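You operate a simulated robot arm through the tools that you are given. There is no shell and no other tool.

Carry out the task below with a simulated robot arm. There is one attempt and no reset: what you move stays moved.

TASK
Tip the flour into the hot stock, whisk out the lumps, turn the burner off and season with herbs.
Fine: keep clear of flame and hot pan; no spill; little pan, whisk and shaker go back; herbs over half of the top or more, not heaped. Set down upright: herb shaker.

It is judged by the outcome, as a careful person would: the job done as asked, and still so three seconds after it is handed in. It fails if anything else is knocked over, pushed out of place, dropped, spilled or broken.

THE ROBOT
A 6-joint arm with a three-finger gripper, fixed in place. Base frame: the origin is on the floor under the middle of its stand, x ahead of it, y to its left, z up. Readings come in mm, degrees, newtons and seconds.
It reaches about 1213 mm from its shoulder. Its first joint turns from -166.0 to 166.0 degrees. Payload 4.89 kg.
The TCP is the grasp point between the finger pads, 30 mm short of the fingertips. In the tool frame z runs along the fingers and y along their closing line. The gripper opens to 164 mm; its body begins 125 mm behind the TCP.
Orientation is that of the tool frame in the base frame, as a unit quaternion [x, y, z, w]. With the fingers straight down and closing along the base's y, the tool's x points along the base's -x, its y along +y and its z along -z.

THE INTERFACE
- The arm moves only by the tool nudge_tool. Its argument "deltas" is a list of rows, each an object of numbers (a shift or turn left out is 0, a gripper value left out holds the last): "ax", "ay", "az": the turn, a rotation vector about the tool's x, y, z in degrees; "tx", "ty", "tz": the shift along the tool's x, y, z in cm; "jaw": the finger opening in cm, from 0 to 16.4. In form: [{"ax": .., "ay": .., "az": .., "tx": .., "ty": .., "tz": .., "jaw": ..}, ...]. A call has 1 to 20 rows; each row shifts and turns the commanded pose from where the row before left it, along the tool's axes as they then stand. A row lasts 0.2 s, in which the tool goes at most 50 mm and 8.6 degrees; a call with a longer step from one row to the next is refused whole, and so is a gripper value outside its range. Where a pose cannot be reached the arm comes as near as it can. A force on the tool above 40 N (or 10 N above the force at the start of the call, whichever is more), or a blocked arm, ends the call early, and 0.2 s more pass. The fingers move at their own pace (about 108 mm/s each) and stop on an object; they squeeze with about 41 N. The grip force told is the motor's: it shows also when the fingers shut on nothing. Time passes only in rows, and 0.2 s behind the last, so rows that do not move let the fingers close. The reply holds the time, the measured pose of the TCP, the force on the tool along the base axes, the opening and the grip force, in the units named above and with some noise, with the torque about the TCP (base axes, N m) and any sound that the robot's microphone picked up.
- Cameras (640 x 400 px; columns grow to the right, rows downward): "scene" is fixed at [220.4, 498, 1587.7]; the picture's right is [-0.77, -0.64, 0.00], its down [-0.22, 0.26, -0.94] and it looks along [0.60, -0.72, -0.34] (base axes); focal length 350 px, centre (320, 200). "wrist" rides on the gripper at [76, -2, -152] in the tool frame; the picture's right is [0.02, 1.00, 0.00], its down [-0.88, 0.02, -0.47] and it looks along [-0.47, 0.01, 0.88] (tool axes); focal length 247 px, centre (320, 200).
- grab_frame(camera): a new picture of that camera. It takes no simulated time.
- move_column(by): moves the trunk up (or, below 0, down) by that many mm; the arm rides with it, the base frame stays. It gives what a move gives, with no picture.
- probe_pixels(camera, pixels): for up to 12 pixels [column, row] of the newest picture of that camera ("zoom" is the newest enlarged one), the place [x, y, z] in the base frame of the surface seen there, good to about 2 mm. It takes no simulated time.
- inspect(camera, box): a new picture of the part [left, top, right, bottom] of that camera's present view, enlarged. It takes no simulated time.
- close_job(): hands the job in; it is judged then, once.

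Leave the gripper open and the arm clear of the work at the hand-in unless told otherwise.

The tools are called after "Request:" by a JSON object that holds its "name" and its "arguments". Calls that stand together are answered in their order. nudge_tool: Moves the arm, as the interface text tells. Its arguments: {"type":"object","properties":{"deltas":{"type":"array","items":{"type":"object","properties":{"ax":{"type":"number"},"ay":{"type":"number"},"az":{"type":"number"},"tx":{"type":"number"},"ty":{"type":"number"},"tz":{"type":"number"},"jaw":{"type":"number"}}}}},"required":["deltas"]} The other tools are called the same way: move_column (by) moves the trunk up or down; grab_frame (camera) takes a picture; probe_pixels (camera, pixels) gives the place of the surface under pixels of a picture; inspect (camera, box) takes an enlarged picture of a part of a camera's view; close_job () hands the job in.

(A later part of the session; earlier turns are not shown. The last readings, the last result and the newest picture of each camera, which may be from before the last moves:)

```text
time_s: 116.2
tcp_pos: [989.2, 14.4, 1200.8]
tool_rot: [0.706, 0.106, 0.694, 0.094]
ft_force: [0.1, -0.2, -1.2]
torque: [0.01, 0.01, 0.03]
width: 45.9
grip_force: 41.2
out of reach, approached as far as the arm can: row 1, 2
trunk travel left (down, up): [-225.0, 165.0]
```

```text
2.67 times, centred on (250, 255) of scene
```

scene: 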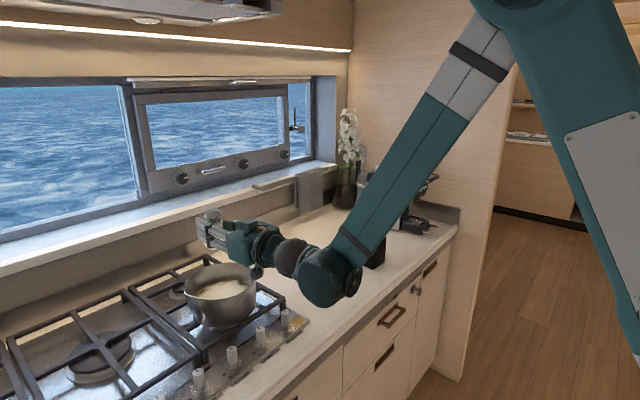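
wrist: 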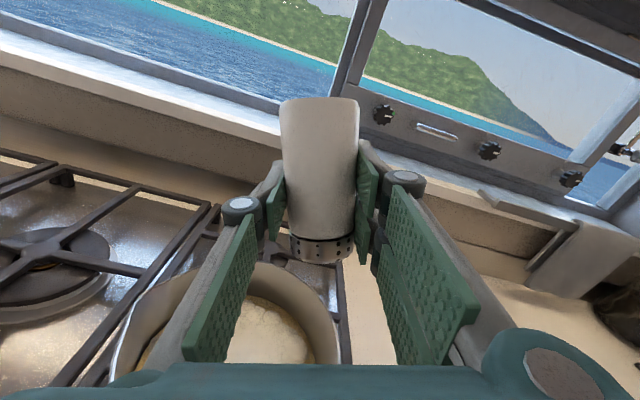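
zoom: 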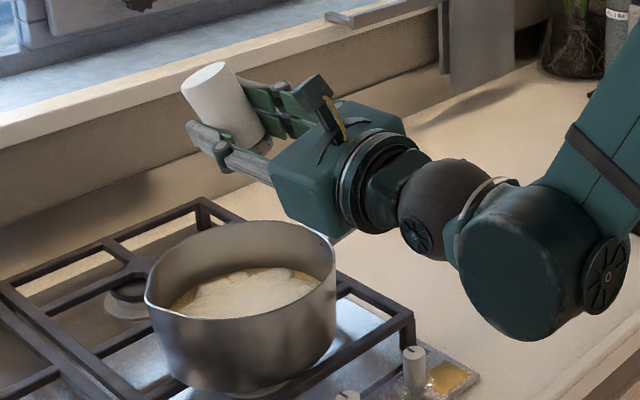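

The arm got only part of the way (y=14). I'll try another small move toward +y to see whether the reach eases.

Request:
{"name": "nudge_tool", "arguments": {"deltas": [{"tx": 0.25, "ty": -0.96}, {"tx": 0.25, "ty": -0.96}, {}]}}

Request:
{"name": "inspect", "arguments": {"camera": "scene", "box": [160, 180, 340, 330]}}

```text
time_s: 117.0
tcp_pos: [989.1, 26.1, 1201.8]
tool_rot: [0.702, 0.11, 0.698, 0.091]
ft_force: [-0.1, -0.3, -0.7]
torque: [0.0, -0.01, 0.0]
width: 45.9
grip_force: 40.9
out of reach, approached as far as the arm can: row 1, 2
trunk travel left (down, up): [-225.0, 165.0]
```

```text
2.67 times, centred on (250, 255) of scene
```

zoom: 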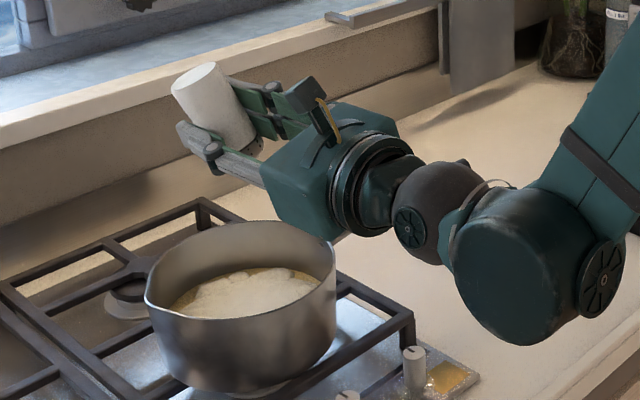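

It does creep along (y=26 now). I'll nudge a bit more toward +y and down, then give a few short vertical shakes and look.

Request:
{"name": "nudge_tool", "arguments": {"deltas": [{"tx": 0.3, "ty": -1.2}, {"tx": 0.2, "ty": -1.0}, {"tx": -1.44, "ty": -0.42}, {"tx": -1.44, "ty": -0.42}, {}]}}

Request:
{"name": "inspect", "arguments": {"camera": "scene", "box": [160, 180, 340, 330]}}

```text
time_s: 118.2
tcp_pos: [991.6, 10.6, 1166.7]
tool_rot: [0.706, 0.104, 0.694, 0.097]
ft_force: [0.2, 1.2, -2.0]
torque: [-0.01, -0.06, -0.08]
width: 45.9
grip_force: 41.5
out of reach, approached as far as the arm can: row 1, 2, 3, 4
trunk travel left (down, up): [-225.0, 165.0]
```

```text
2.67 times, centred on (250, 255) of scene
```

zoom: 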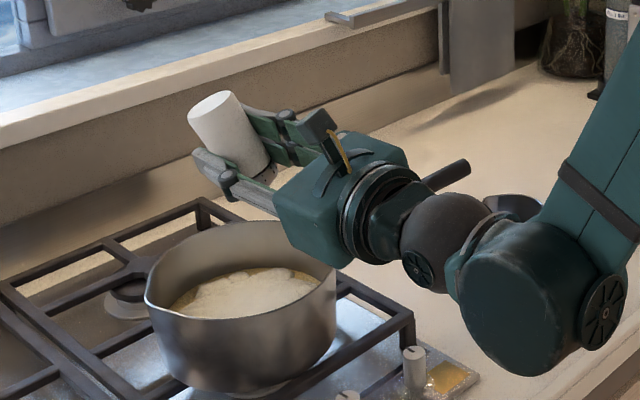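

The arm is at a joint limit in this roll. I'll roll back 24° (to about 140°), which should still be well inverted but let the arm move freely.

Request:
{"name": "nudge_tool", "arguments": {"deltas": [{"az": -8}, {"az": -8}, {"az": -8}, {}]}}

Request:
{"name": "inspect", "arguments": {"camera": "scene", "box": [160, 180, 340, 330]}}

```text
time_s: 119.2
tcp_pos: [989.8, 7.0, 1167.0]
tool_rot: [0.67, 0.247, 0.657, 0.242]
ft_force: [-0.5, 0.2, -1.1]
torque: [-0.03, -0.01, -0.02]
width: 45.6
grip_force: 41.1
out of reach, approached as far as the arm can: row 1
trunk travel left (down, up): [-225.0, 165.0]
```

```text
2.67 times, centred on (250, 255) of scene
```

zoom: 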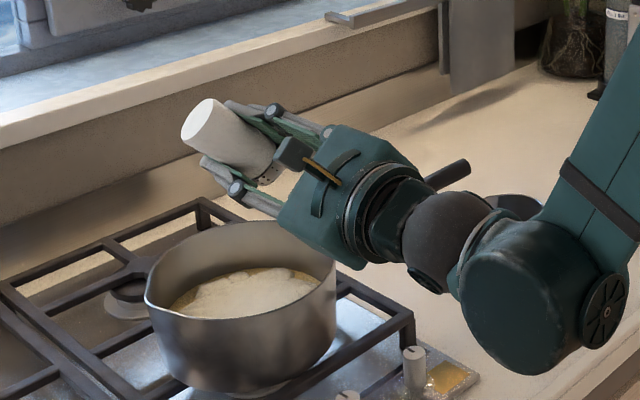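

Roll is now about 140°, cap pointing down and toward −y. I'll shift the TCP +55 mm in y so the cap is above the pot centre.

Request:
{"name": "nudge_tool", "arguments": {"deltas": [{"tx": 1.19, "ty": -1.4}, {"tx": 1.19, "ty": -1.4}, {"tx": 1.19, "ty": -1.4}, {}]}}

Request:
{"name": "inspect", "arguments": {"camera": "scene", "box": [160, 180, 340, 330]}}

Request:
{"name": "grab_frame", "arguments": {"camera": "wrist"}}

```text
time_s: 120.2
tcp_pos: [992.7, 28.0, 1167.5]
tool_rot: [0.671, 0.253, 0.657, 0.233]
ft_force: [-0.3, 0.8, -0.9]
torque: [0.01, -0.01, -0.01]
width: 46.0
grip_force: 41.3
out of reach, approached as far as the arm can: row 1, 2, 3
trunk travel left (down, up): [-225.0, 165.0]
```

```text
2.67 times, centred on (250, 255) of scene
```

zoom: 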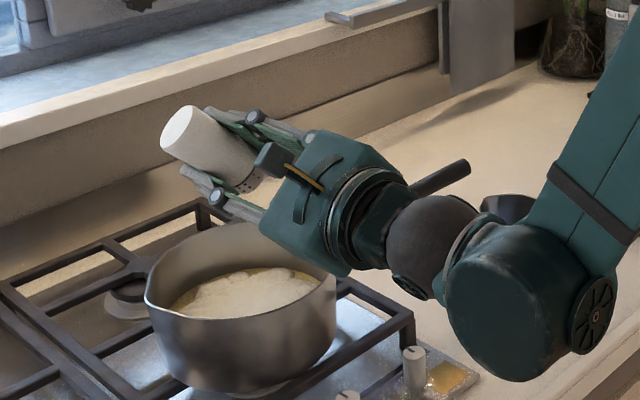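

```text
taken
```

wrist: 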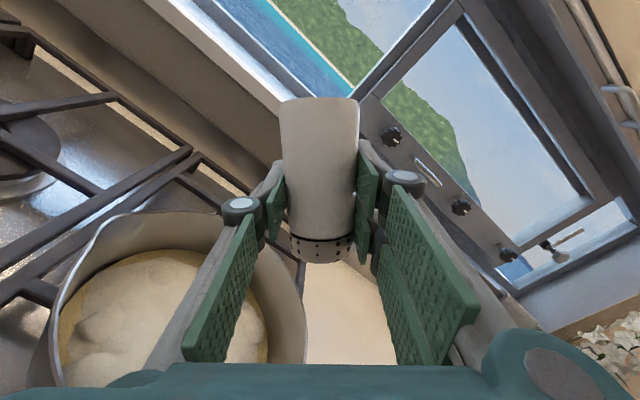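

The arm is near a wrist limit in this attitude. I'll look at the wrist itself to understand how the roll is distributed (a picture costs no time).

Request:
{"name": "inspect", "arguments": {"camera": "scene", "box": [200, 200, 400, 330]}}

Request:
{"name": "grab_frame", "arguments": {"camera": "scene"}}

```text
3.08 times, centred on (300, 265) of scene
```

zoom: 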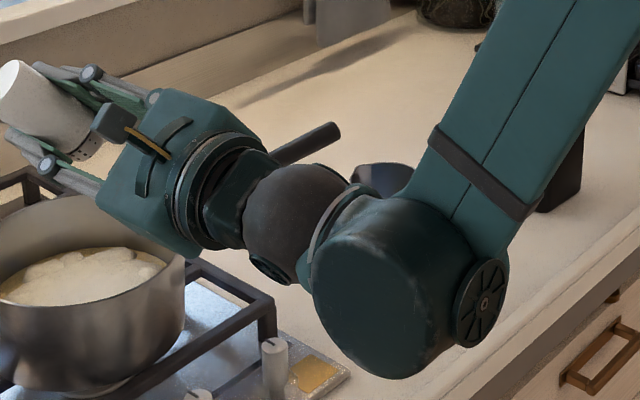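

```text
taken
```

scene: 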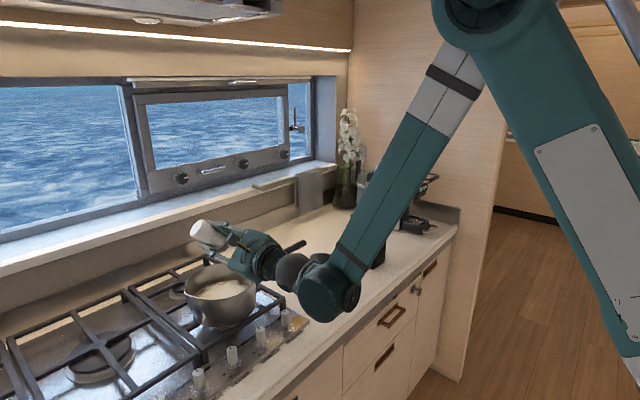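

The wrist's roll axes are nearly collinear here, so sideways moves are only free if the hand yaws with the base joint. I'll roll back to about 164° and then move sideways with a matching small yaw.

Request:
{"name": "nudge_tool", "arguments": {"deltas": [{"az": 6}, {"az": 6}, {"az": 6}, {"az": 6}, {}]}}

Request:
{"name": "inspect", "arguments": {"camera": "scene", "box": [160, 180, 340, 330]}}

```text
time_s: 121.4
tcp_pos: [992.3, 5.4, 1167.7]
tool_rot: [0.706, 0.103, 0.694, 0.097]
ft_force: [0.0, -0.2, -0.9]
torque: [-0.02, -0.02, -0.03]
width: 45.8
grip_force: 41.6
out of reach, approached as far as the arm can: row 1, 2, 3, 4
trunk travel left (down, up): [-225.0, 165.0]
```

```text
2.67 times, centred on (250, 255) of scene
```

zoom: 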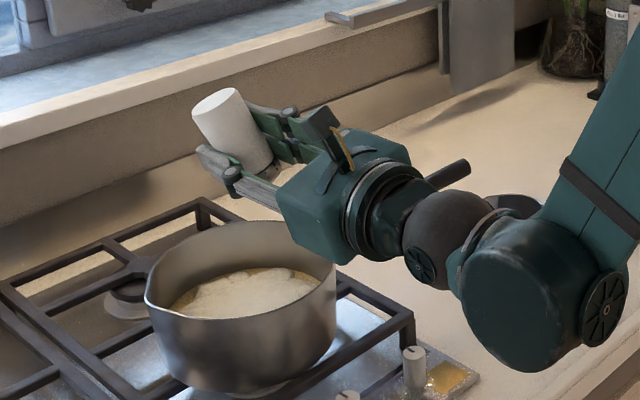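

Now at roll ≈164°, y=5. I'll move +35 mm in y with a 2° matching yaw, as a pure base-joint swing.

Request:
{"name": "nudge_tool", "arguments": {"deltas": [{"tx": 0.49, "ty": -1.68, "tz": 0.01, "ax": 0.97, "ay": 0.283}, {"tx": 0.49, "ty": -1.68, "tz": 0.01, "ax": 0.97, "ay": 0.283}, {}]}}

Request:
{"name": "grab_frame", "arguments": {"camera": "wrist"}}

Request:
{"name": "inspect", "arguments": {"camera": "scene", "box": [160, 180, 340, 330]}}

```text
time_s: 122.2
tcp_pos: [991.9, 40.2, 1167.4]
tool_rot: [0.704, 0.115, 0.695, 0.086]
ft_force: [-0.4, 0.0, -0.7]
torque: [0.0, 0.0, -0.01]
width: 45.7
grip_force: 40.6
trunk travel left (down, up): [-225.0, 165.0]
```

```text
taken
```

wrist: 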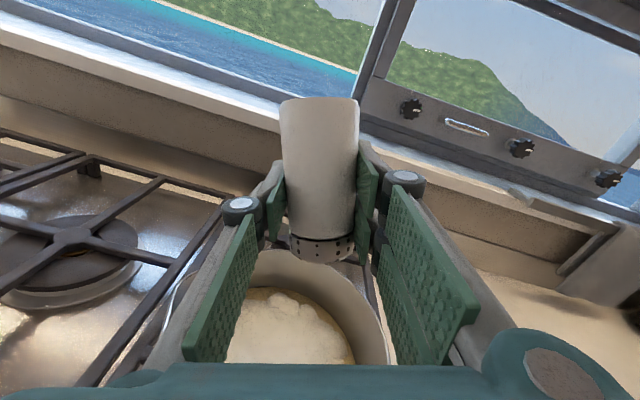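

```text
2.67 times, centred on (250, 255) of scene
```

zoom: 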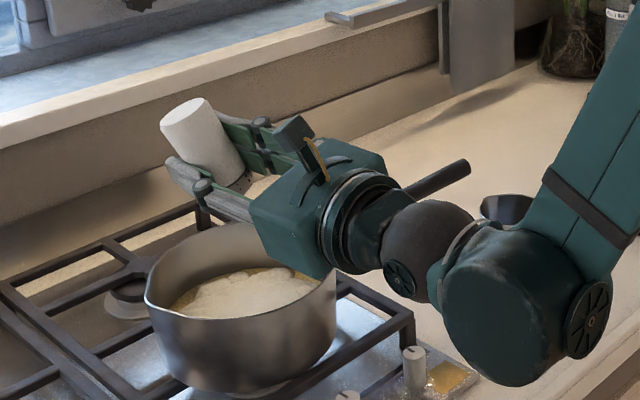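

That worked exactly, with no reach warning; the cap is now above the pot centre (≈(979, 26)). I'll try a few gentle side-to-side shakes of ±12 mm and look.

Request:
{"name": "nudge_tool", "arguments": {"deltas": [{"tx": 0.352, "ty": -1.2, "ax": 0.69, "ay": 0.203}, {"tx": -0.703, "ty": 2.4, "ax": -1.385, "ay": -0.406}, {"tx": 0.703, "ty": -2.4, "ax": 1.385, "ay": 0.406}, {"tx": -0.703, "ty": 2.4, "ax": -1.385, "ay": -0.406}, {"tx": 0.352, "ty": -1.2, "ax": 0.69, "ay": 0.203}]}}

Request:
{"name": "inspect", "arguments": {"camera": "scene", "box": [180, 220, 270, 310]}}

```text
time_s: 123.4
tcp_pos: [993.1, 38.4, 1168.2]
tool_rot: [0.704, 0.115, 0.695, 0.086]
ft_force: [-1.2, 1.3, -0.6]
torque: [0.02, 0.04, 0.01]
width: 45.5
grip_force: 41.1
trunk travel left (down, up): [-225.0, 165.0]
```

```text
4.44 times, centred on (225, 265) of scene
```

zoom: 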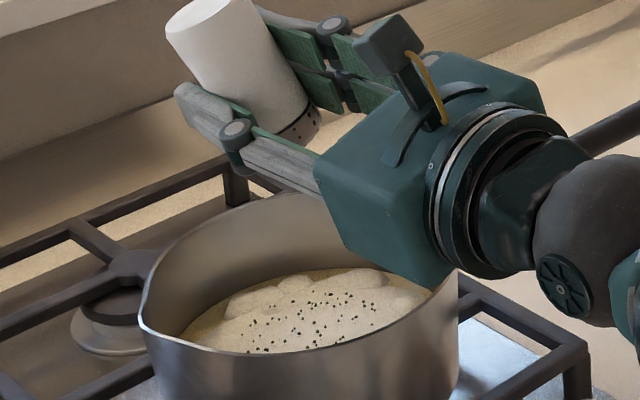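

Herbs are coming out. I'll zoom in on the surface and probe where they land.

Request:
{"name": "inspect", "arguments": {"camera": "scene", "box": [195, 268, 245, 302]}}

Request:
{"name": "probe_pixels", "arguments": {"camera": "zoom", "pixels": [[170, 320], [250, 310], [330, 300], [420, 270], [480, 230], [300, 230], [390, 200], [250, 390], [400, 330], [200, 250]]}}

Request:
{"name": "grab_frame", "arguments": {"camera": "wrist"}}

```text
11.76 times, centred on (220, 285) of scene
```

zoom: 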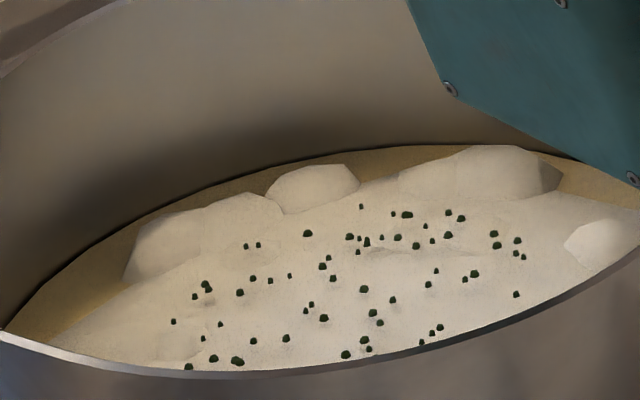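

```text
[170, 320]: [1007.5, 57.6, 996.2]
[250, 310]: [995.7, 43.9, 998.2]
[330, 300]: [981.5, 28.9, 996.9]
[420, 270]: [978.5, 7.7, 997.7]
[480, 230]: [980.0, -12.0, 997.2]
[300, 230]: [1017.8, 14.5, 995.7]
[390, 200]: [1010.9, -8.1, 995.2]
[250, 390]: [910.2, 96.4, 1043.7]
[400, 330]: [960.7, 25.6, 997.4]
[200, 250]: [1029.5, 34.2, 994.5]
```

```text
taken
```

wrist: 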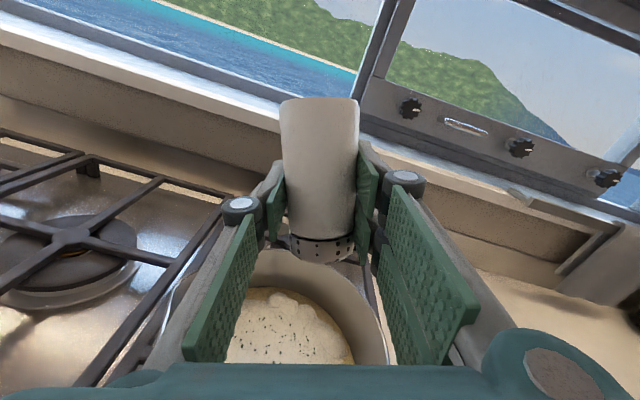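

The herbs land right under the cap, in a patch of about 40 mm radius around the centre. Now I'll swing about +42 mm in y and shake there.

Request:
{"name": "nudge_tool", "arguments": {"deltas": [{"tx": 0.703, "ty": -2.4, "ax": 1.385, "ay": 0.406}, {"tx": 0.492, "ty": -1.68, "ax": 0.97, "ay": 0.284}, {"tx": -0.352, "ty": 1.2, "ax": -0.69, "ay": -0.203}, {"tx": 0.352, "ty": -1.2, "ax": 0.69, "ay": 0.203}, {"tx": -0.352, "ty": 1.2, "ax": -0.69, "ay": -0.203}, {"tx": 0.352, "ty": -1.2, "ax": 0.69, "ay": 0.203}]}}

Request:
{"name": "inspect", "arguments": {"camera": "scene", "box": [180, 240, 270, 310]}}

Request:
{"name": "grab_frame", "arguments": {"camera": "wrist"}}

```text
time_s: 124.8
tcp_pos: [991.8, 79.9, 1167.3]
tool_rot: [0.702, 0.128, 0.697, 0.071]
ft_force: [-0.1, 0.3, -1.0]
torque: [-0.01, -0.01, 0.02]
width: 45.6
grip_force: 40.9
trunk travel left (down, up): [-225.0, 165.0]
```

```text
5.71 times, centred on (225, 275) of scene
```

zoom: 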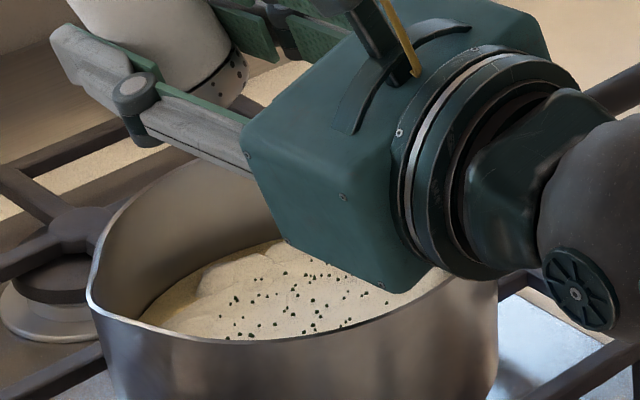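

```text
taken
```

wrist: 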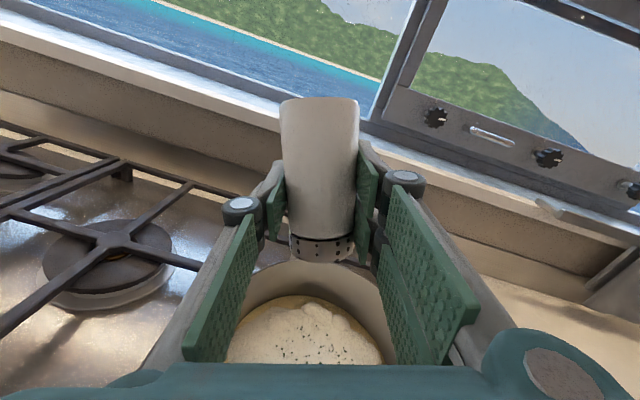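

Those smaller strokes released little. I'll use the 25 mm strokes here that worked before.

Request:
{"name": "nudge_tool", "arguments": {"deltas": [{"tx": -0.703, "ty": 2.4, "ax": -1.385, "ay": -0.406}, {"tx": 0.703, "ty": -2.4, "ax": 1.385, "ay": 0.406}, {"tx": -0.703, "ty": 2.4, "ax": -1.385, "ay": -0.406}, {"tx": 0.703, "ty": -2.4, "ax": 1.385, "ay": 0.406}]}}

Request:
{"name": "inspect", "arguments": {"camera": "scene", "box": [180, 240, 270, 310]}}

Request:
{"name": "inspect", "arguments": {"camera": "wrist", "box": [210, 250, 400, 370]}}

```text
time_s: 125.8
tcp_pos: [994.9, 79.7, 1166.6]
tool_rot: [0.702, 0.13, 0.697, 0.07]
ft_force: [-0.9, -0.2, -1.0]
torque: [0.0, 0.02, 0.05]
width: 45.7
grip_force: 40.7
trunk travel left (down, up): [-225.0, 165.0]
```

```text
5.71 times, centred on (225, 275) of scene
```

zoom: 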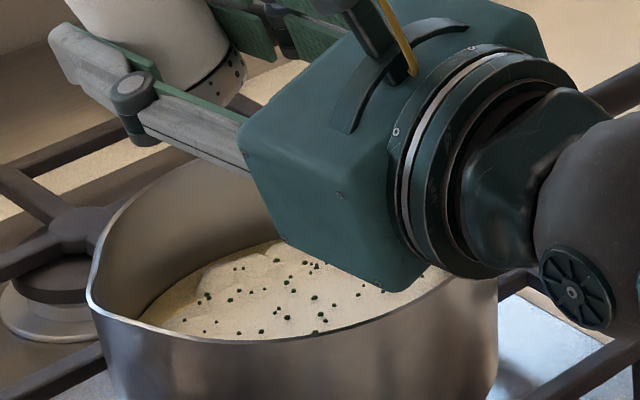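

```text
3.33 times, centred on (305, 310) of wrist
```

zoom: 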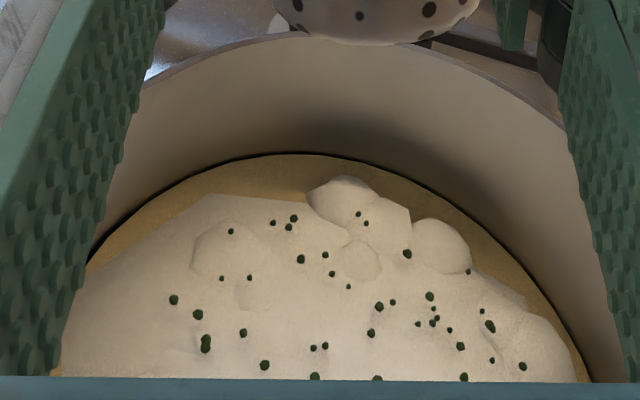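

The herbs are spreading over the surface. I'll now swing to the −y side and shake there, which also uncovers the view of the +y side.

Request:
{"name": "nudge_tool", "arguments": {"deltas": [{"tx": -0.703, "ty": 2.4, "ax": -1.385, "ay": -0.406}, {"tx": -0.703, "ty": 2.4, "ax": -1.385, "ay": -0.406}, {"tx": -0.703, "ty": 2.4, "ax": -1.385, "ay": -0.406}]}}

Request:
{"name": "inspect", "arguments": {"camera": "scene", "box": [180, 240, 270, 310]}}

Request:
{"name": "inspect", "arguments": {"camera": "wrist", "box": [170, 240, 400, 370]}}

```text
time_s: 126.6
tcp_pos: [997.5, 7.2, 1167.0]
tool_rot: [0.706, 0.104, 0.694, 0.098]
ft_force: [-0.5, 0.1, -1.7]
torque: [0.0, 0.0, -0.05]
width: 45.8
grip_force: 41.1
trunk travel left (down, up): [-225.0, 165.0]
```

```text
5.71 times, centred on (225, 275) of scene
```

zoom: 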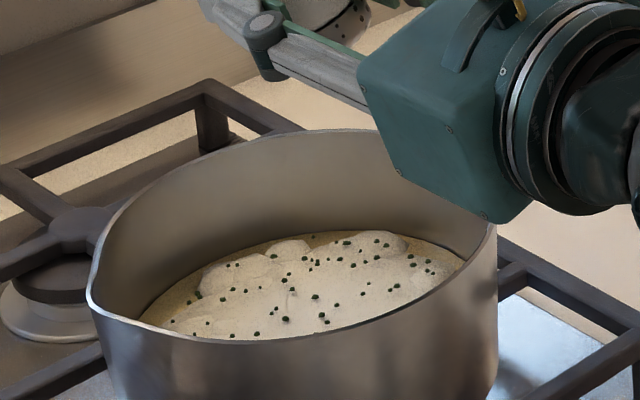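

```text
2.78 times, centred on (285, 305) of wrist
```

zoom: 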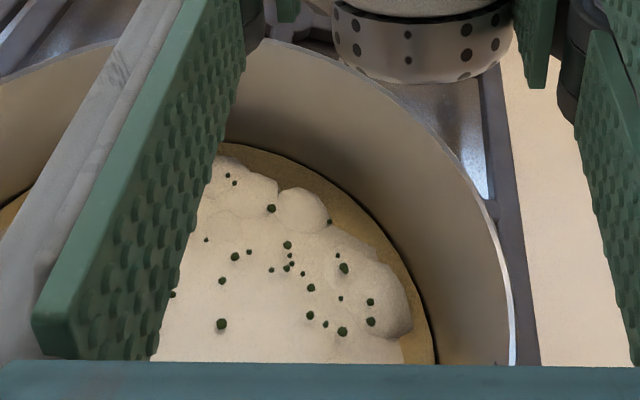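

The flakes now look spread across most of the visible surface. A short shake here on the −y side for evenness.

Request:
{"name": "nudge_tool", "arguments": {"deltas": [{"tx": -0.352, "ty": 1.2, "ax": -0.69, "ay": -0.203}, {"tx": 0.703, "ty": -2.4, "ax": 1.385, "ay": 0.406}, {"tx": -0.703, "ty": 2.4, "ax": -1.385, "ay": -0.406}, {"tx": 0.703, "ty": -2.4, "ax": 1.385, "ay": 0.406}, {"tx": -0.703, "ty": 2.4, "ax": -1.385, "ay": -0.406}]}}

Request:
{"name": "inspect", "arguments": {"camera": "scene", "box": [185, 255, 265, 310]}}

Request:
{"name": "inspect", "arguments": {"camera": "wrist", "box": [170, 240, 400, 370]}}

```text
time_s: 127.8
tcp_pos: [999.3, -4.1, 1166.9]
tool_rot: [0.707, 0.098, 0.693, 0.102]
ft_force: [0.1, -0.5, -1.0]
torque: [0.02, 0.04, -0.05]
width: 45.9
grip_force: 40.7
trunk travel left (down, up): [-225.0, 165.0]
```

```text
7.27 times, centred on (225, 282) of scene
```

zoom: 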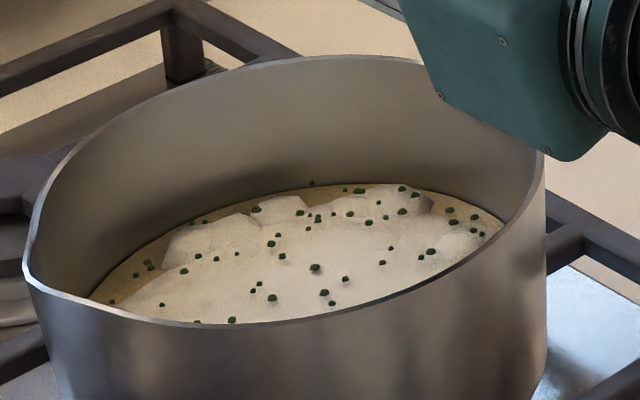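

```text
2.78 times, centred on (285, 305) of wrist
```

zoom: 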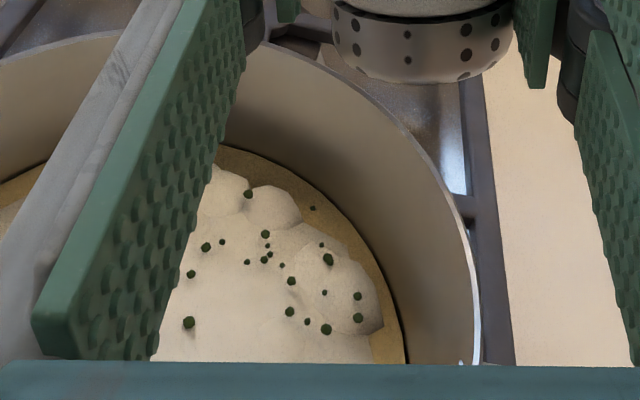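

The herbs now reach across nearly the whole surface, thinly, so I'll stop shaking. I'll swing gently back toward the centre before rolling the shaker upright over the pot.

Request:
{"name": "nudge_tool", "arguments": {"deltas": [{"tx": 0.176, "ty": -0.6, "ax": 0.345, "ay": 0.1}, {"tx": 0.352, "ty": -1.2, "ax": 0.69, "ay": 0.203}, {"tx": 0.352, "ty": -1.2, "ax": 0.69, "ay": 0.203}, {"tx": 0.352, "ty": -1.2, "ax": 0.69, "ay": 0.203}, {"tx": 0.176, "ty": -0.6, "ax": 0.345, "ay": 0.1}, {}]}}

Request:
{"name": "nudge_tool", "arguments": {"deltas": [{"az": -4}, {"az": -6}, {"az": -6}, {"az": -6}, {"az": -6}, {}]}}

Request:
{"name": "inspect", "arguments": {"camera": "scene", "box": [160, 180, 340, 330]}}

```text
time_s: 129.2
tcp_pos: [997.9, 43.3, 1167.4]
tool_rot: [0.704, 0.116, 0.696, 0.085]
ft_force: [-0.3, 0.9, -1.0]
torque: [0.03, 0.01, 0.01]
width: 45.9
grip_force: 41.0
trunk travel left (down, up): [-225.0, 165.0]
```

```text
time_s: 130.6
tcp_pos: [997.2, 44.7, 1168.8]
tool_rot: [0.657, 0.281, 0.653, 0.252]
ft_force: [-1.0, -0.5, -1.0]
torque: [-0.02, -0.01, 0.03]
width: 45.6
grip_force: 40.9
trunk travel left (down, up): [-225.0, 165.0]
```

```text
2.67 times, centred on (250, 255) of scene
```

zoom: 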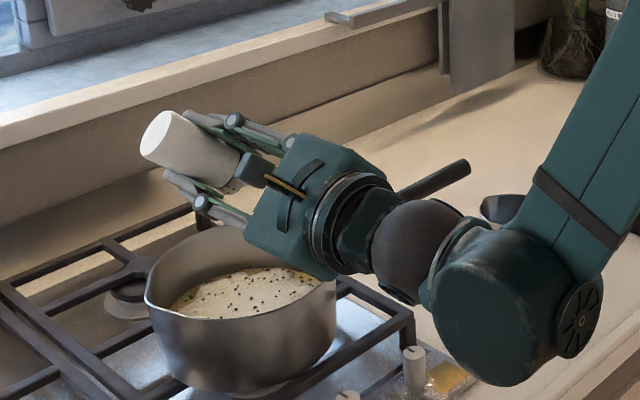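

More flakes show now, evenly spread. I'll keep rolling back toward upright without further shaking.

Request:
{"name": "inspect", "arguments": {"camera": "scene", "box": [185, 255, 265, 310]}}

Request:
{"name": "nudge_tool", "arguments": {"deltas": [{"az": -8}, {"az": -8}, {"az": -8}, {"az": -8}, {"az": -8}, {"az": -8}, {"az": -8}, {"az": -8}]}}

Request:
{"name": "inspect", "arguments": {"camera": "scene", "box": [160, 180, 340, 330]}}

```text
7.27 times, centred on (225, 282) of scene
```

zoom: 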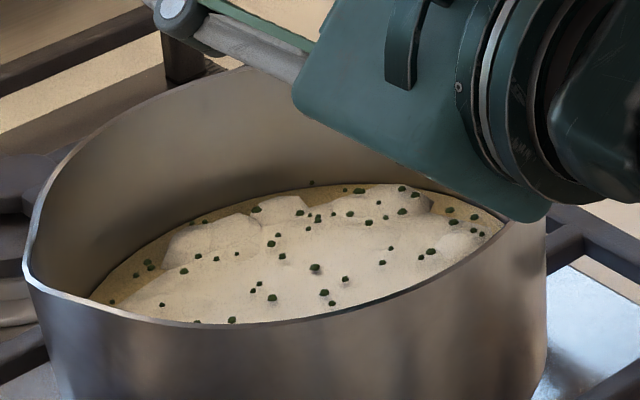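

```text
time_s: 132.4
tcp_pos: [997.3, 45.8, 1168.0]
tool_rot: [0.407, 0.585, 0.419, 0.562]
ft_force: [-0.4, 0.3, -1.1]
torque: [0.02, 0.01, 0.01]
width: 45.7
grip_force: 40.6
trunk travel left (down, up): [-225.0, 165.0]
```

```text
2.67 times, centred on (250, 255) of scene
```

zoom: 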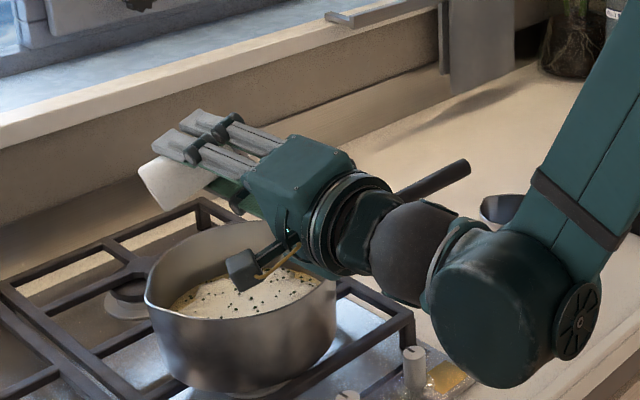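

Flakes are unchanged and spread out. Before finishing the roll I'll raise about 50 mm so the camera stays well above the pot's rim.

Request:
{"name": "nudge_tool", "arguments": {"deltas": [{"tx": -0.53, "ty": 1.58, "tz": -0.03}, {"tx": -0.53, "ty": 1.58, "tz": -0.03}, {"tx": -0.53, "ty": 1.58, "tz": -0.03}, {}]}}

```text
time_s: 133.4
tcp_pos: [997.5, 45.1, 1218.0]
tool_rot: [0.408, 0.585, 0.42, 0.561]
ft_force: [-0.4, -0.6, -1.0]
torque: [0.03, 0.03, 0.01]
width: 45.7
grip_force: 41.4
trunk travel left (down, up): [-225.0, 165.0]
```

Raised to z=1218. I'll finish the roll back to upright.

Request:
{"name": "nudge_tool", "arguments": {"deltas": [{"az": -8}, {"az": -8}, {"az": -8}, {"az": -8}, {"az": -8}, {"az": -8}, {"az": -8}, {"az": -8}, {"az": -8}, {}]}}

Request:
{"name": "grab_frame", "arguments": {"camera": "scene"}}

Request:
{"name": "inspect", "arguments": {"camera": "scene", "box": [160, 180, 340, 330]}}

```text
time_s: 135.6
tcp_pos: [997.8, 44.7, 1217.4]
tool_rot: [-0.014, 0.713, 0.01, 0.701]
ft_force: [0.4, -0.4, -1.4]
torque: [0.01, 0.0, 0.03]
width: 45.6
grip_force: 41.3
trunk travel left (down, up): [-225.0, 165.0]
```

```text
taken
```

scene: 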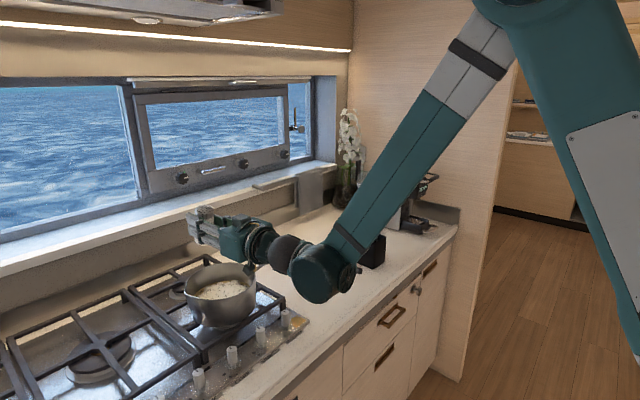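

```text
2.67 times, centred on (250, 255) of scene
```

zoom: 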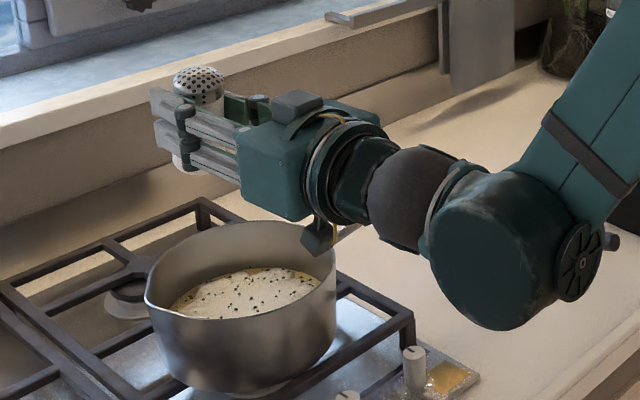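

The shaker is upright again. I'll retract straight back from above the pot, then pitch the hand back to the grasp attitude (15° down).

Request:
{"name": "nudge_tool", "arguments": {"deltas": [{"tz": -3.0}, {"tz": -4.4}, {"tz": -4.4}, {"tz": -4.4}, {"tz": -4.4}, {"tz": -4.4}, {"tz": -4.4}, {"ax": 0.94, "ay": 7.0, "az": 0.29}, {"ax": 0.94, "ay": 7.0, "az": 0.29}, {}]}}

Request:
{"name": "inspect", "arguments": {"camera": "scene", "box": [160, 180, 340, 330]}}

```text
time_s: 137.8
tcp_pos: [704.8, 32.2, 1224.4]
tool_rot: [0.001, 0.793, 0.0, 0.609]
ft_force: [-2.0, 1.0, -1.1]
torque: [0.03, -0.03, -0.01]
width: 45.4
grip_force: 41.1
out of reach, approached as far as the arm can: row 8
trunk travel left (down, up): [-225.0, 165.0]
```

```text
2.67 times, centred on (250, 255) of scene
```

zoom: 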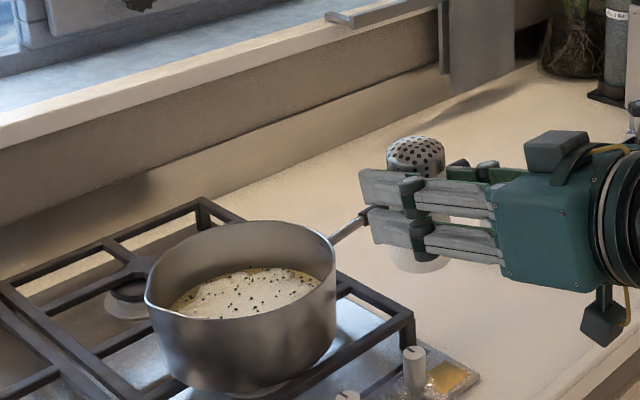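

A clear view of the stock now. I'll zoom in to judge the herb coverage while I still hold the shaker.

Request:
{"name": "inspect", "arguments": {"camera": "scene", "box": [192, 266, 254, 304]}}

Request:
{"name": "probe_pixels", "arguments": {"camera": "zoom", "pixels": [[105, 265], [330, 85], [500, 130], [560, 160], [250, 310], [120, 300], [60, 320], [440, 240], [180, 180], [400, 100], [150, 320], [330, 290]]}}

```text
10.32 times, centred on (223, 285) of scene
```

zoom: 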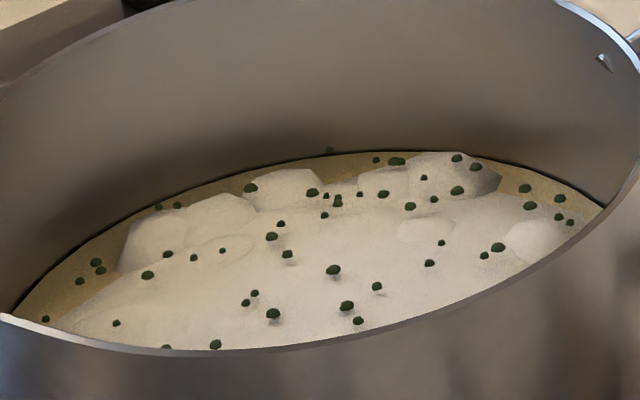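

```text
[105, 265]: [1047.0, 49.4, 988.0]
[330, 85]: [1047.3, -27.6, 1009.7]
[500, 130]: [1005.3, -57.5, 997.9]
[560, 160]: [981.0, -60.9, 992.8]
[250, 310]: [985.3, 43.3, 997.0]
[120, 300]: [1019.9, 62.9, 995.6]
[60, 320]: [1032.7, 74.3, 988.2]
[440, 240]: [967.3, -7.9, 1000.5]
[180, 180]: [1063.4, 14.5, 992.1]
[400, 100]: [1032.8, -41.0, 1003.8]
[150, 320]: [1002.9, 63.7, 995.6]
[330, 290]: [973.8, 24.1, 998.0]
```

The herbs cover essentially the whole top as a thin, even sprinkling, so I'm done shaking. I'll carry the shaker back, staying in front of the whisk.

Request:
{"name": "nudge_tool", "arguments": {"deltas": [{"tx": 0.37, "ty": -4.25}, {"tx": 0.37, "ty": -4.25}, {"tx": 0.37, "ty": -4.25}, {"tx": 0.37, "ty": -4.25}, {"tx": 0.37, "ty": -4.25}, {"tx": 0.37, "ty": -4.25}, {"tx": 0.37, "ty": -4.25}, {"tx": 0.37, "ty": -4.25}, {"tx": 0.37, "ty": -4.25}, {"tx": 0.37, "ty": -4.25}, {"tx": 0.37, "ty": -4.25}, {"tx": 0.37, "ty": -4.25}, {"tx": 0.37, "ty": -4.25}, {"tx": 0.37, "ty": -4.25}, {"tx": 0.37, "ty": -4.25}, {"tx": 0.37, "ty": -4.25}, {"tx": 0.37, "ty": -4.25}, {}]}}

Request:
{"name": "grab_frame", "arguments": {"camera": "scene"}}

```text
time_s: 141.6
tcp_pos: [687.2, -691.5, 1161.7]
tool_rot: [0.001, 0.794, 0.0, 0.608]
ft_force: [0.4, -0.9, -2.4]
torque: [0.06, -0.07, 0.13]
width: 45.5
grip_force: 40.6
trunk travel left (down, up): [-225.0, 165.0]
```

```text
taken
```

scene: 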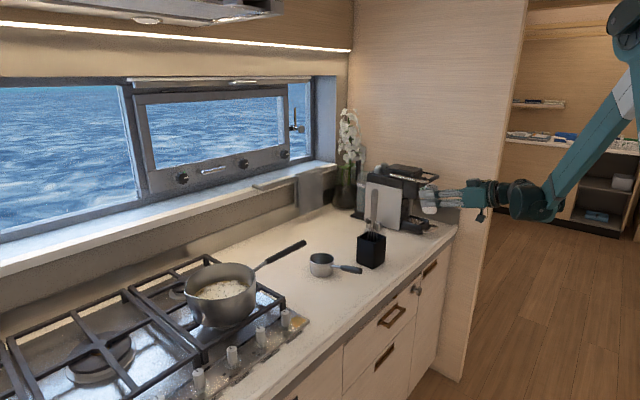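

I'm in front of the shaker's spot. I'll go forward, then lower most of the way.

Request:
{"name": "nudge_tool", "arguments": {"deltas": [{"tx": -0.99, "ty": 0.04, "tz": 3.68}, {"tx": -0.99, "ty": 0.04, "tz": 3.68}, {"tx": -0.99, "ty": 0.04, "tz": 3.68}, {"tx": 3.48, "tz": 0.93}, {"tx": 3.48, "tz": 0.93}, {"tx": 3.48, "tz": 0.93}, {"tx": 3.48, "tz": 0.93}, {"tx": 3.0, "tz": 0.8}, {}]}}

Request:
{"name": "inspect", "arguments": {"camera": "scene", "box": [370, 190, 470, 270]}}

```text
time_s: 143.6
tcp_pos: [803.4, -687.5, 987.9]
tool_rot: [0.001, 0.793, -0.001, 0.61]
ft_force: [0.5, -0.1, -0.9]
torque: [-0.02, -0.06, 0.0]
width: 45.2
grip_force: 40.9
trunk travel left (down, up): [-225.0, 165.0]
```

```text
5.00 times, centred on (420, 230) of scene
```

zoom: 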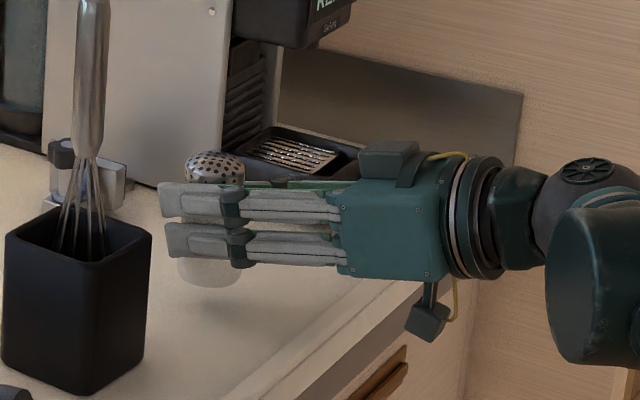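

I'll check the shaker's tilt and bottom height by probing it before the final lowering.

Request:
{"name": "probe_pixels", "arguments": {"camera": "zoom", "pixels": [[210, 283], [195, 275], [228, 278], [213, 158], [195, 172], [240, 172], [213, 265]]}}

Request:
{"name": "grab_frame", "arguments": {"camera": "wrist"}}

```text
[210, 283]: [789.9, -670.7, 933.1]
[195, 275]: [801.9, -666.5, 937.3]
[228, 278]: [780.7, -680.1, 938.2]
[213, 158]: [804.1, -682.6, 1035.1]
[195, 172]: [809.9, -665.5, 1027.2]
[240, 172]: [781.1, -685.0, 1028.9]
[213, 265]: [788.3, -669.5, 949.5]
```

```text
taken
```

wrist: 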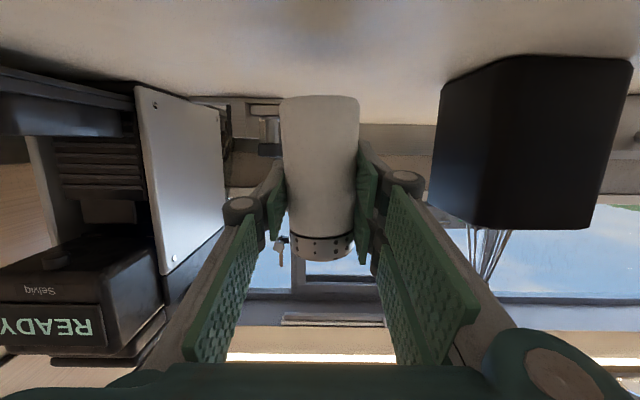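

Bottom is about 56 mm below the TCP, as at the start. I'll zoom in on the wrist view to check for tilt in the grip.

Request:
{"name": "inspect", "arguments": {"camera": "wrist", "box": [260, 80, 380, 275]}}

```text
2.05 times, centred on (320, 178) of wrist
```

zoom: 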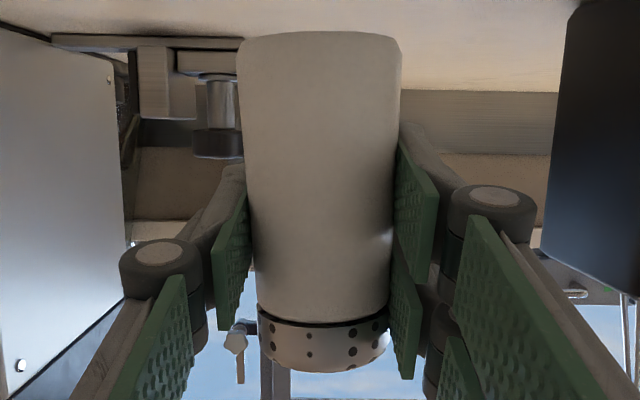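

The tilt is negligible (about 1°). I'll lower the rest in small steps to the original pose.

Request:
{"name": "nudge_tool", "arguments": {"deltas": [{"tx": 0.93, "ty": -0.1, "tz": 0.19}, {"tx": 0.93, "ty": -0.1, "tz": 0.19}, {"tx": 0.73, "ty": -0.08, "tz": 0.15}, {"tx": 0.25, "tz": 0.06}, {}]}}

```text
time_s: 144.8
tcp_pos: [799.8, -692.0, 960.6]
tool_rot: [0.001, 0.793, 0.0, 0.61]
ft_force: [4.6, -1.2, 18.6]
torque: [0.35, -0.27, -0.1]
width: 45.2
grip_force: 41.3
trunk travel left (down, up): [-225.0, 165.0]
```

The shaker is touching the counter (18.6 N, slightly firm). I'll ease up a little and check.

Request:
{"name": "nudge_tool", "arguments": {"deltas": [{"tx": -0.1, "tz": -0.03}, {}]}}

Request:
{"name": "inspect", "arguments": {"camera": "scene", "box": [370, 190, 470, 270]}}

```text
time_s: 145.4
tcp_pos: [799.4, -690.6, 960.6]
tool_rot: [0.001, 0.793, 0.0, 0.609]
ft_force: [2.0, -0.7, 12.2]
torque: [0.29, -0.18, -0.09]
width: 45.2
grip_force: 41.4
trunk travel left (down, up): [-225.0, 165.0]
```

```text
5.00 times, centred on (420, 230) of scene
```

zoom: 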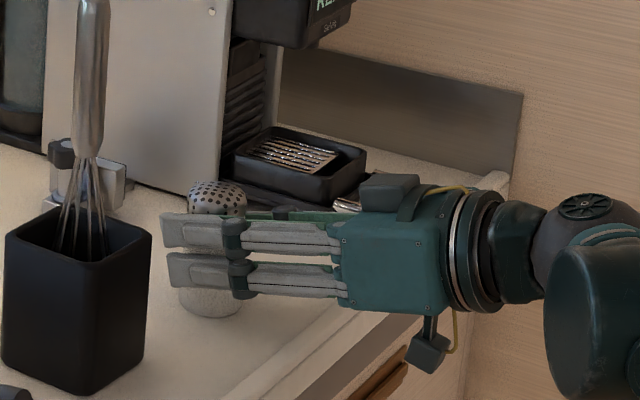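

Request:
{"name": "nudge_tool", "arguments": {"deltas": [{"tx": -0.13, "tz": -0.035}, {}]}}

```text
time_s: 146.0
tcp_pos: [800.6, -691.4, 960.9]
tool_rot: [0.001, 0.793, -0.001, 0.609]
ft_force: [0.7, 0.0, -0.8]
torque: [0.02, -0.01, -0.01]
width: 45.0
grip_force: 40.8
trunk travel left (down, up): [-225.0, 165.0]
```

It's just barely lifted. I'll lower half a millimetre to touch, then open the fingers slowly.

Request:
{"name": "nudge_tool", "arguments": {"deltas": [{"tx": 0.07, "tz": 0.02}, {}, {"jaw": 4.7}, {"jaw": 5.0}, {"jaw": 5.5}, {"jaw": 6.2}, {"jaw": 7.0}, {"jaw": 8.0}, {}]}}

Request:
{"name": "grab_frame", "arguments": {"camera": "wrist"}}

Request:
{"name": "inspect", "arguments": {"camera": "scene", "box": [370, 190, 470, 270]}}

```text
time_s: 148.0
tcp_pos: [800.7, -691.9, 960.7]
tool_rot: [0.001, 0.794, -0.001, 0.608]
ft_force: [-0.3, 0.6, -0.1]
torque: [-0.02, -0.01, 0.02]
width: 80.0
grip_force: 0.0
trunk travel left (down, up): [-225.0, 165.0]
```

```text
taken
```

wrist: 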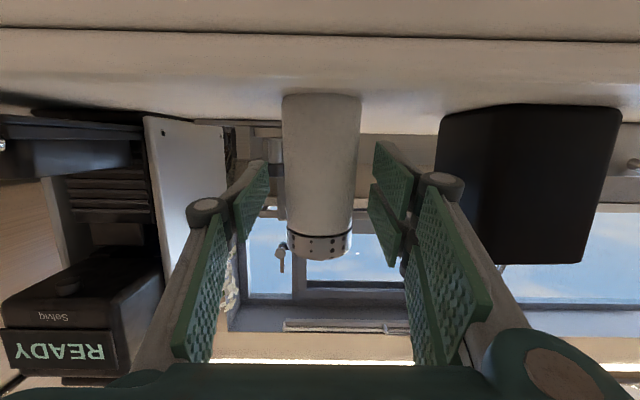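

```text
5.00 times, centred on (420, 230) of scene
```

zoom: 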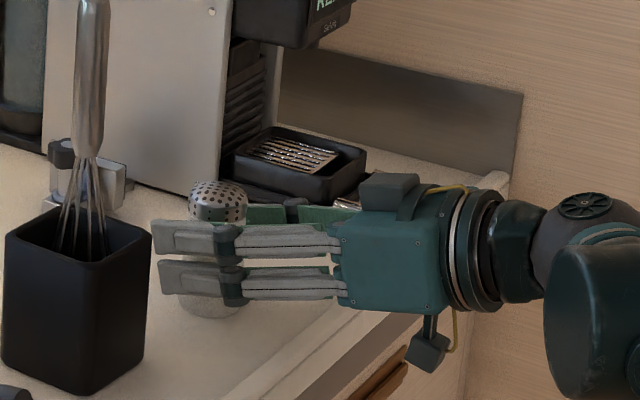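

The shaker is released and stands upright. I'll back the hand out along its axis.

Request:
{"name": "nudge_tool", "arguments": {"deltas": [{"tz": -2.0}, {"tz": -3.5}, {"tz": -4.5}, {"tz": -4.5}, {"tz": -4.5}]}}

Request:
{"name": "grab_frame", "arguments": {"camera": "wrist"}}

Request:
{"name": "inspect", "arguments": {"camera": "scene", "box": [300, 170, 460, 290]}}

```text
time_s: 149.2
tcp_pos: [617.6, -691.2, 1010.1]
tool_rot: [0.0, 0.793, 0.0, 0.609]
ft_force: [1.4, -0.3, -1.6]
torque: [0.0, -0.02, 0.02]
width: 80.1
grip_force: 0.1
trunk travel left (down, up): [-225.0, 165.0]
```

```text
taken
```

wrist: 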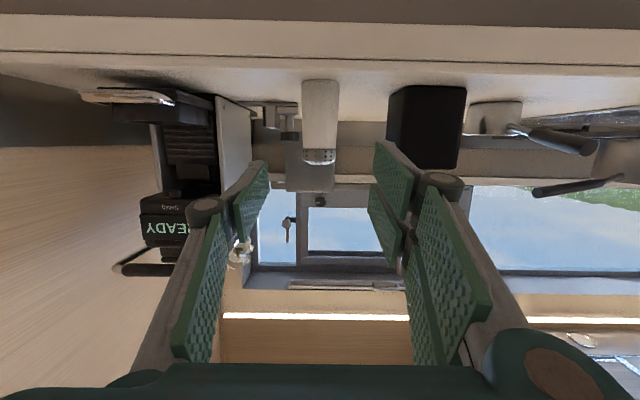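

```text
3.33 times, centred on (380, 230) of scene
```

zoom: 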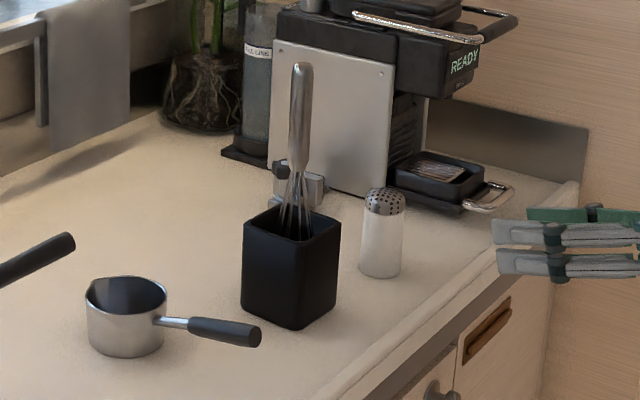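

The shaker stands upright in its spot. Now I'll inspect the hob and counter for spills and compare object positions with the start.

Request:
{"name": "inspect", "arguments": {"camera": "scene", "box": [140, 230, 340, 380]}}

Request:
{"name": "inspect", "arguments": {"camera": "scene", "box": [290, 160, 450, 285]}}

Request:
{"name": "inspect", "arguments": {"camera": "scene", "box": [180, 250, 270, 310]}}

```text
2.67 times, centred on (240, 305) of scene
```

zoom: 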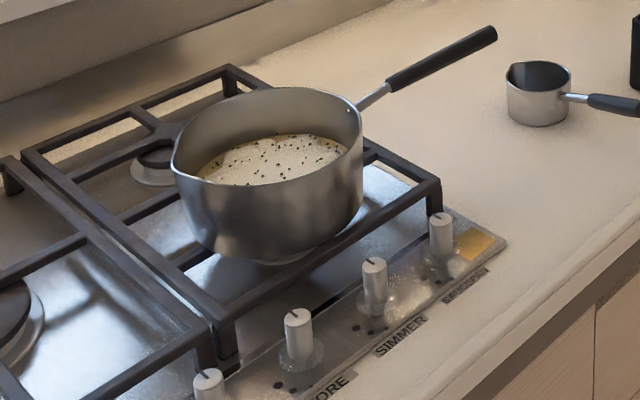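

```text
3.20 times, centred on (370, 222) of scene
```

zoom: 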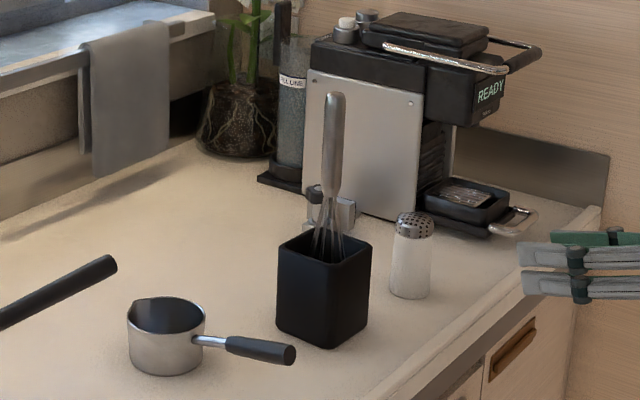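

```text
6.67 times, centred on (225, 280) of scene
```

zoom: 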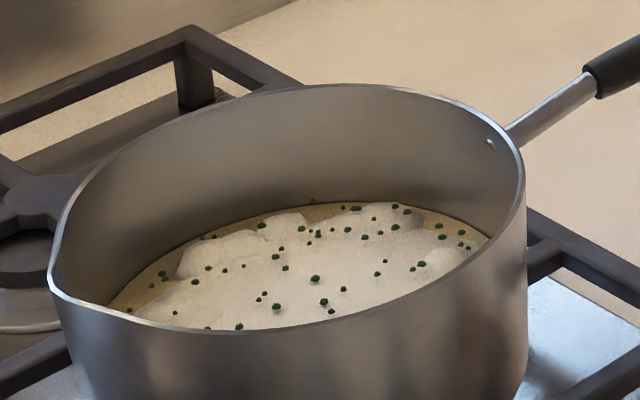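

Everything is back in place, the hob and counter look clean, the burner is off, and the herbs are spread thinly. I'll raise the arm well clear and open the gripper fully.

Request:
{"name": "nudge_tool", "arguments": {"deltas": [{"tx": -3.0, "tz": -0.8}, {"tx": -3.86, "tz": -1.03}, {"tx": -3.86, "tz": -1.03}, {"tx": -3.86, "tz": -1.03}, {"tx": -3.86, "tz": -1.03}, {"tx": -3.86, "tz": -1.03}, {"tx": -3.86, "tz": -1.03}, {"tx": -3.86, "tz": -1.03}, {"tz": -3.0, "jaw": 12}, {"tz": -3.0, "jaw": 16.4}, {}, {}]}}

Request:
{"name": "grab_frame", "arguments": {"camera": "scene"}}

Request:
{"name": "inspect", "arguments": {"camera": "scene", "box": [190, 260, 260, 306]}}

```text
time_s: 151.8
tcp_pos: [558.4, -690.0, 1334.8]
tool_rot: [0.001, 0.793, -0.001, 0.609]
ft_force: [-0.3, -0.6, -0.3]
torque: [0.05, 0.01, 0.03]
width: 163.9
grip_force: 0.1
trunk travel left (down, up): [-225.0, 165.0]
```

```text
taken
```

scene: 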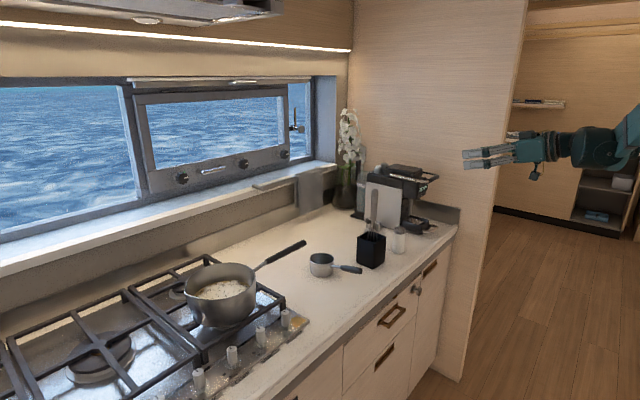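

```text
8.70 times, centred on (225, 283) of scene
```

zoom: 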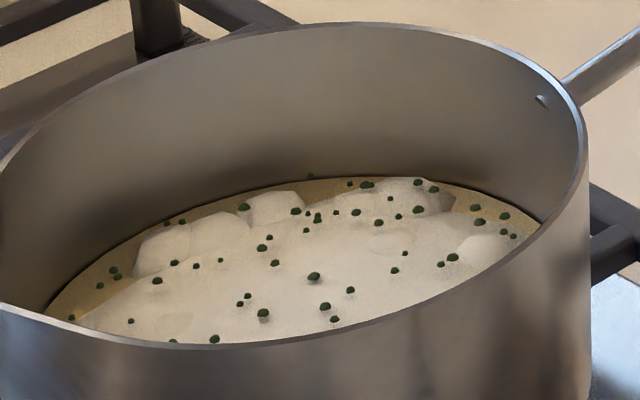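

Before handing in, I'll verify the part of the surface hidden by the pot's near wall. I'll point the hand down and move, high up, to where the wrist camera can look into the pot.

Request:
{"name": "nudge_tool", "arguments": {"deltas": [{"ay": 7.5}, {"ay": 7.5}, {"ay": 7.5}, {"ay": 7.5}, {"ay": 7.5}, {"ay": 7.5}, {"ay": 7.5}, {"ay": 7.5}, {"ay": 7.5}, {"ay": 7.5}]}}

Request:
{"name": "nudge_tool", "arguments": {"deltas": [{"ty": 4.7}, {"ty": 4.7}, {"ty": 4.7}, {"ty": 4.7}, {"ty": 4.7}, {"ty": 4.7}, {"ty": 4.7}, {"ty": 4.7}, {"ty": 4.7}, {"ty": 4.7}, {"ty": 4.7}, {"ty": 4.7}, {"ty": 4.7}, {"ty": 4.7}, {"ty": 4.7}]}}

Request:
{"name": "grab_frame", "arguments": {"camera": "wrist"}}

```text
time_s: 154.0
tcp_pos: [558.4, -692.3, 1335.6]
tool_rot: [0.001, 1.0, -0.001, -0.001]
ft_force: [-2.0, -0.1, 1.2]
torque: [-0.01, -0.15, -0.01]
width: 164.0
grip_force: 0.0
trunk travel left (down, up): [-225.0, 165.0]
```

```text
time_s: 157.2
tcp_pos: [560.8, 15.1, 1336.2]
tool_rot: [0.002, 1.0, 0.001, 0.0]
ft_force: [0.3, 0.0, -0.6]
torque: [0.12, 0.02, 0.03]
width: 164.2
grip_force: 0.1
trunk travel left (down, up): [-225.0, 165.0]
```

```text
taken
```

wrist: 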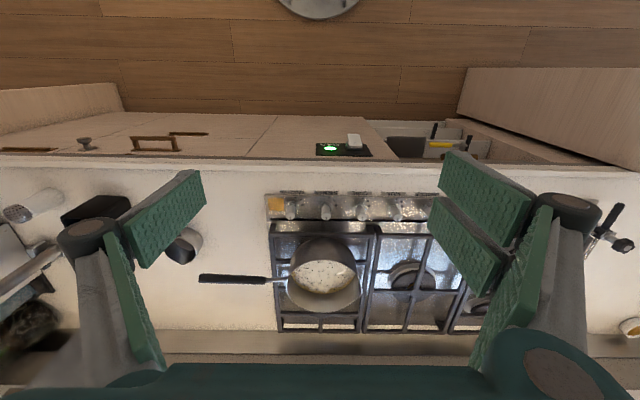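

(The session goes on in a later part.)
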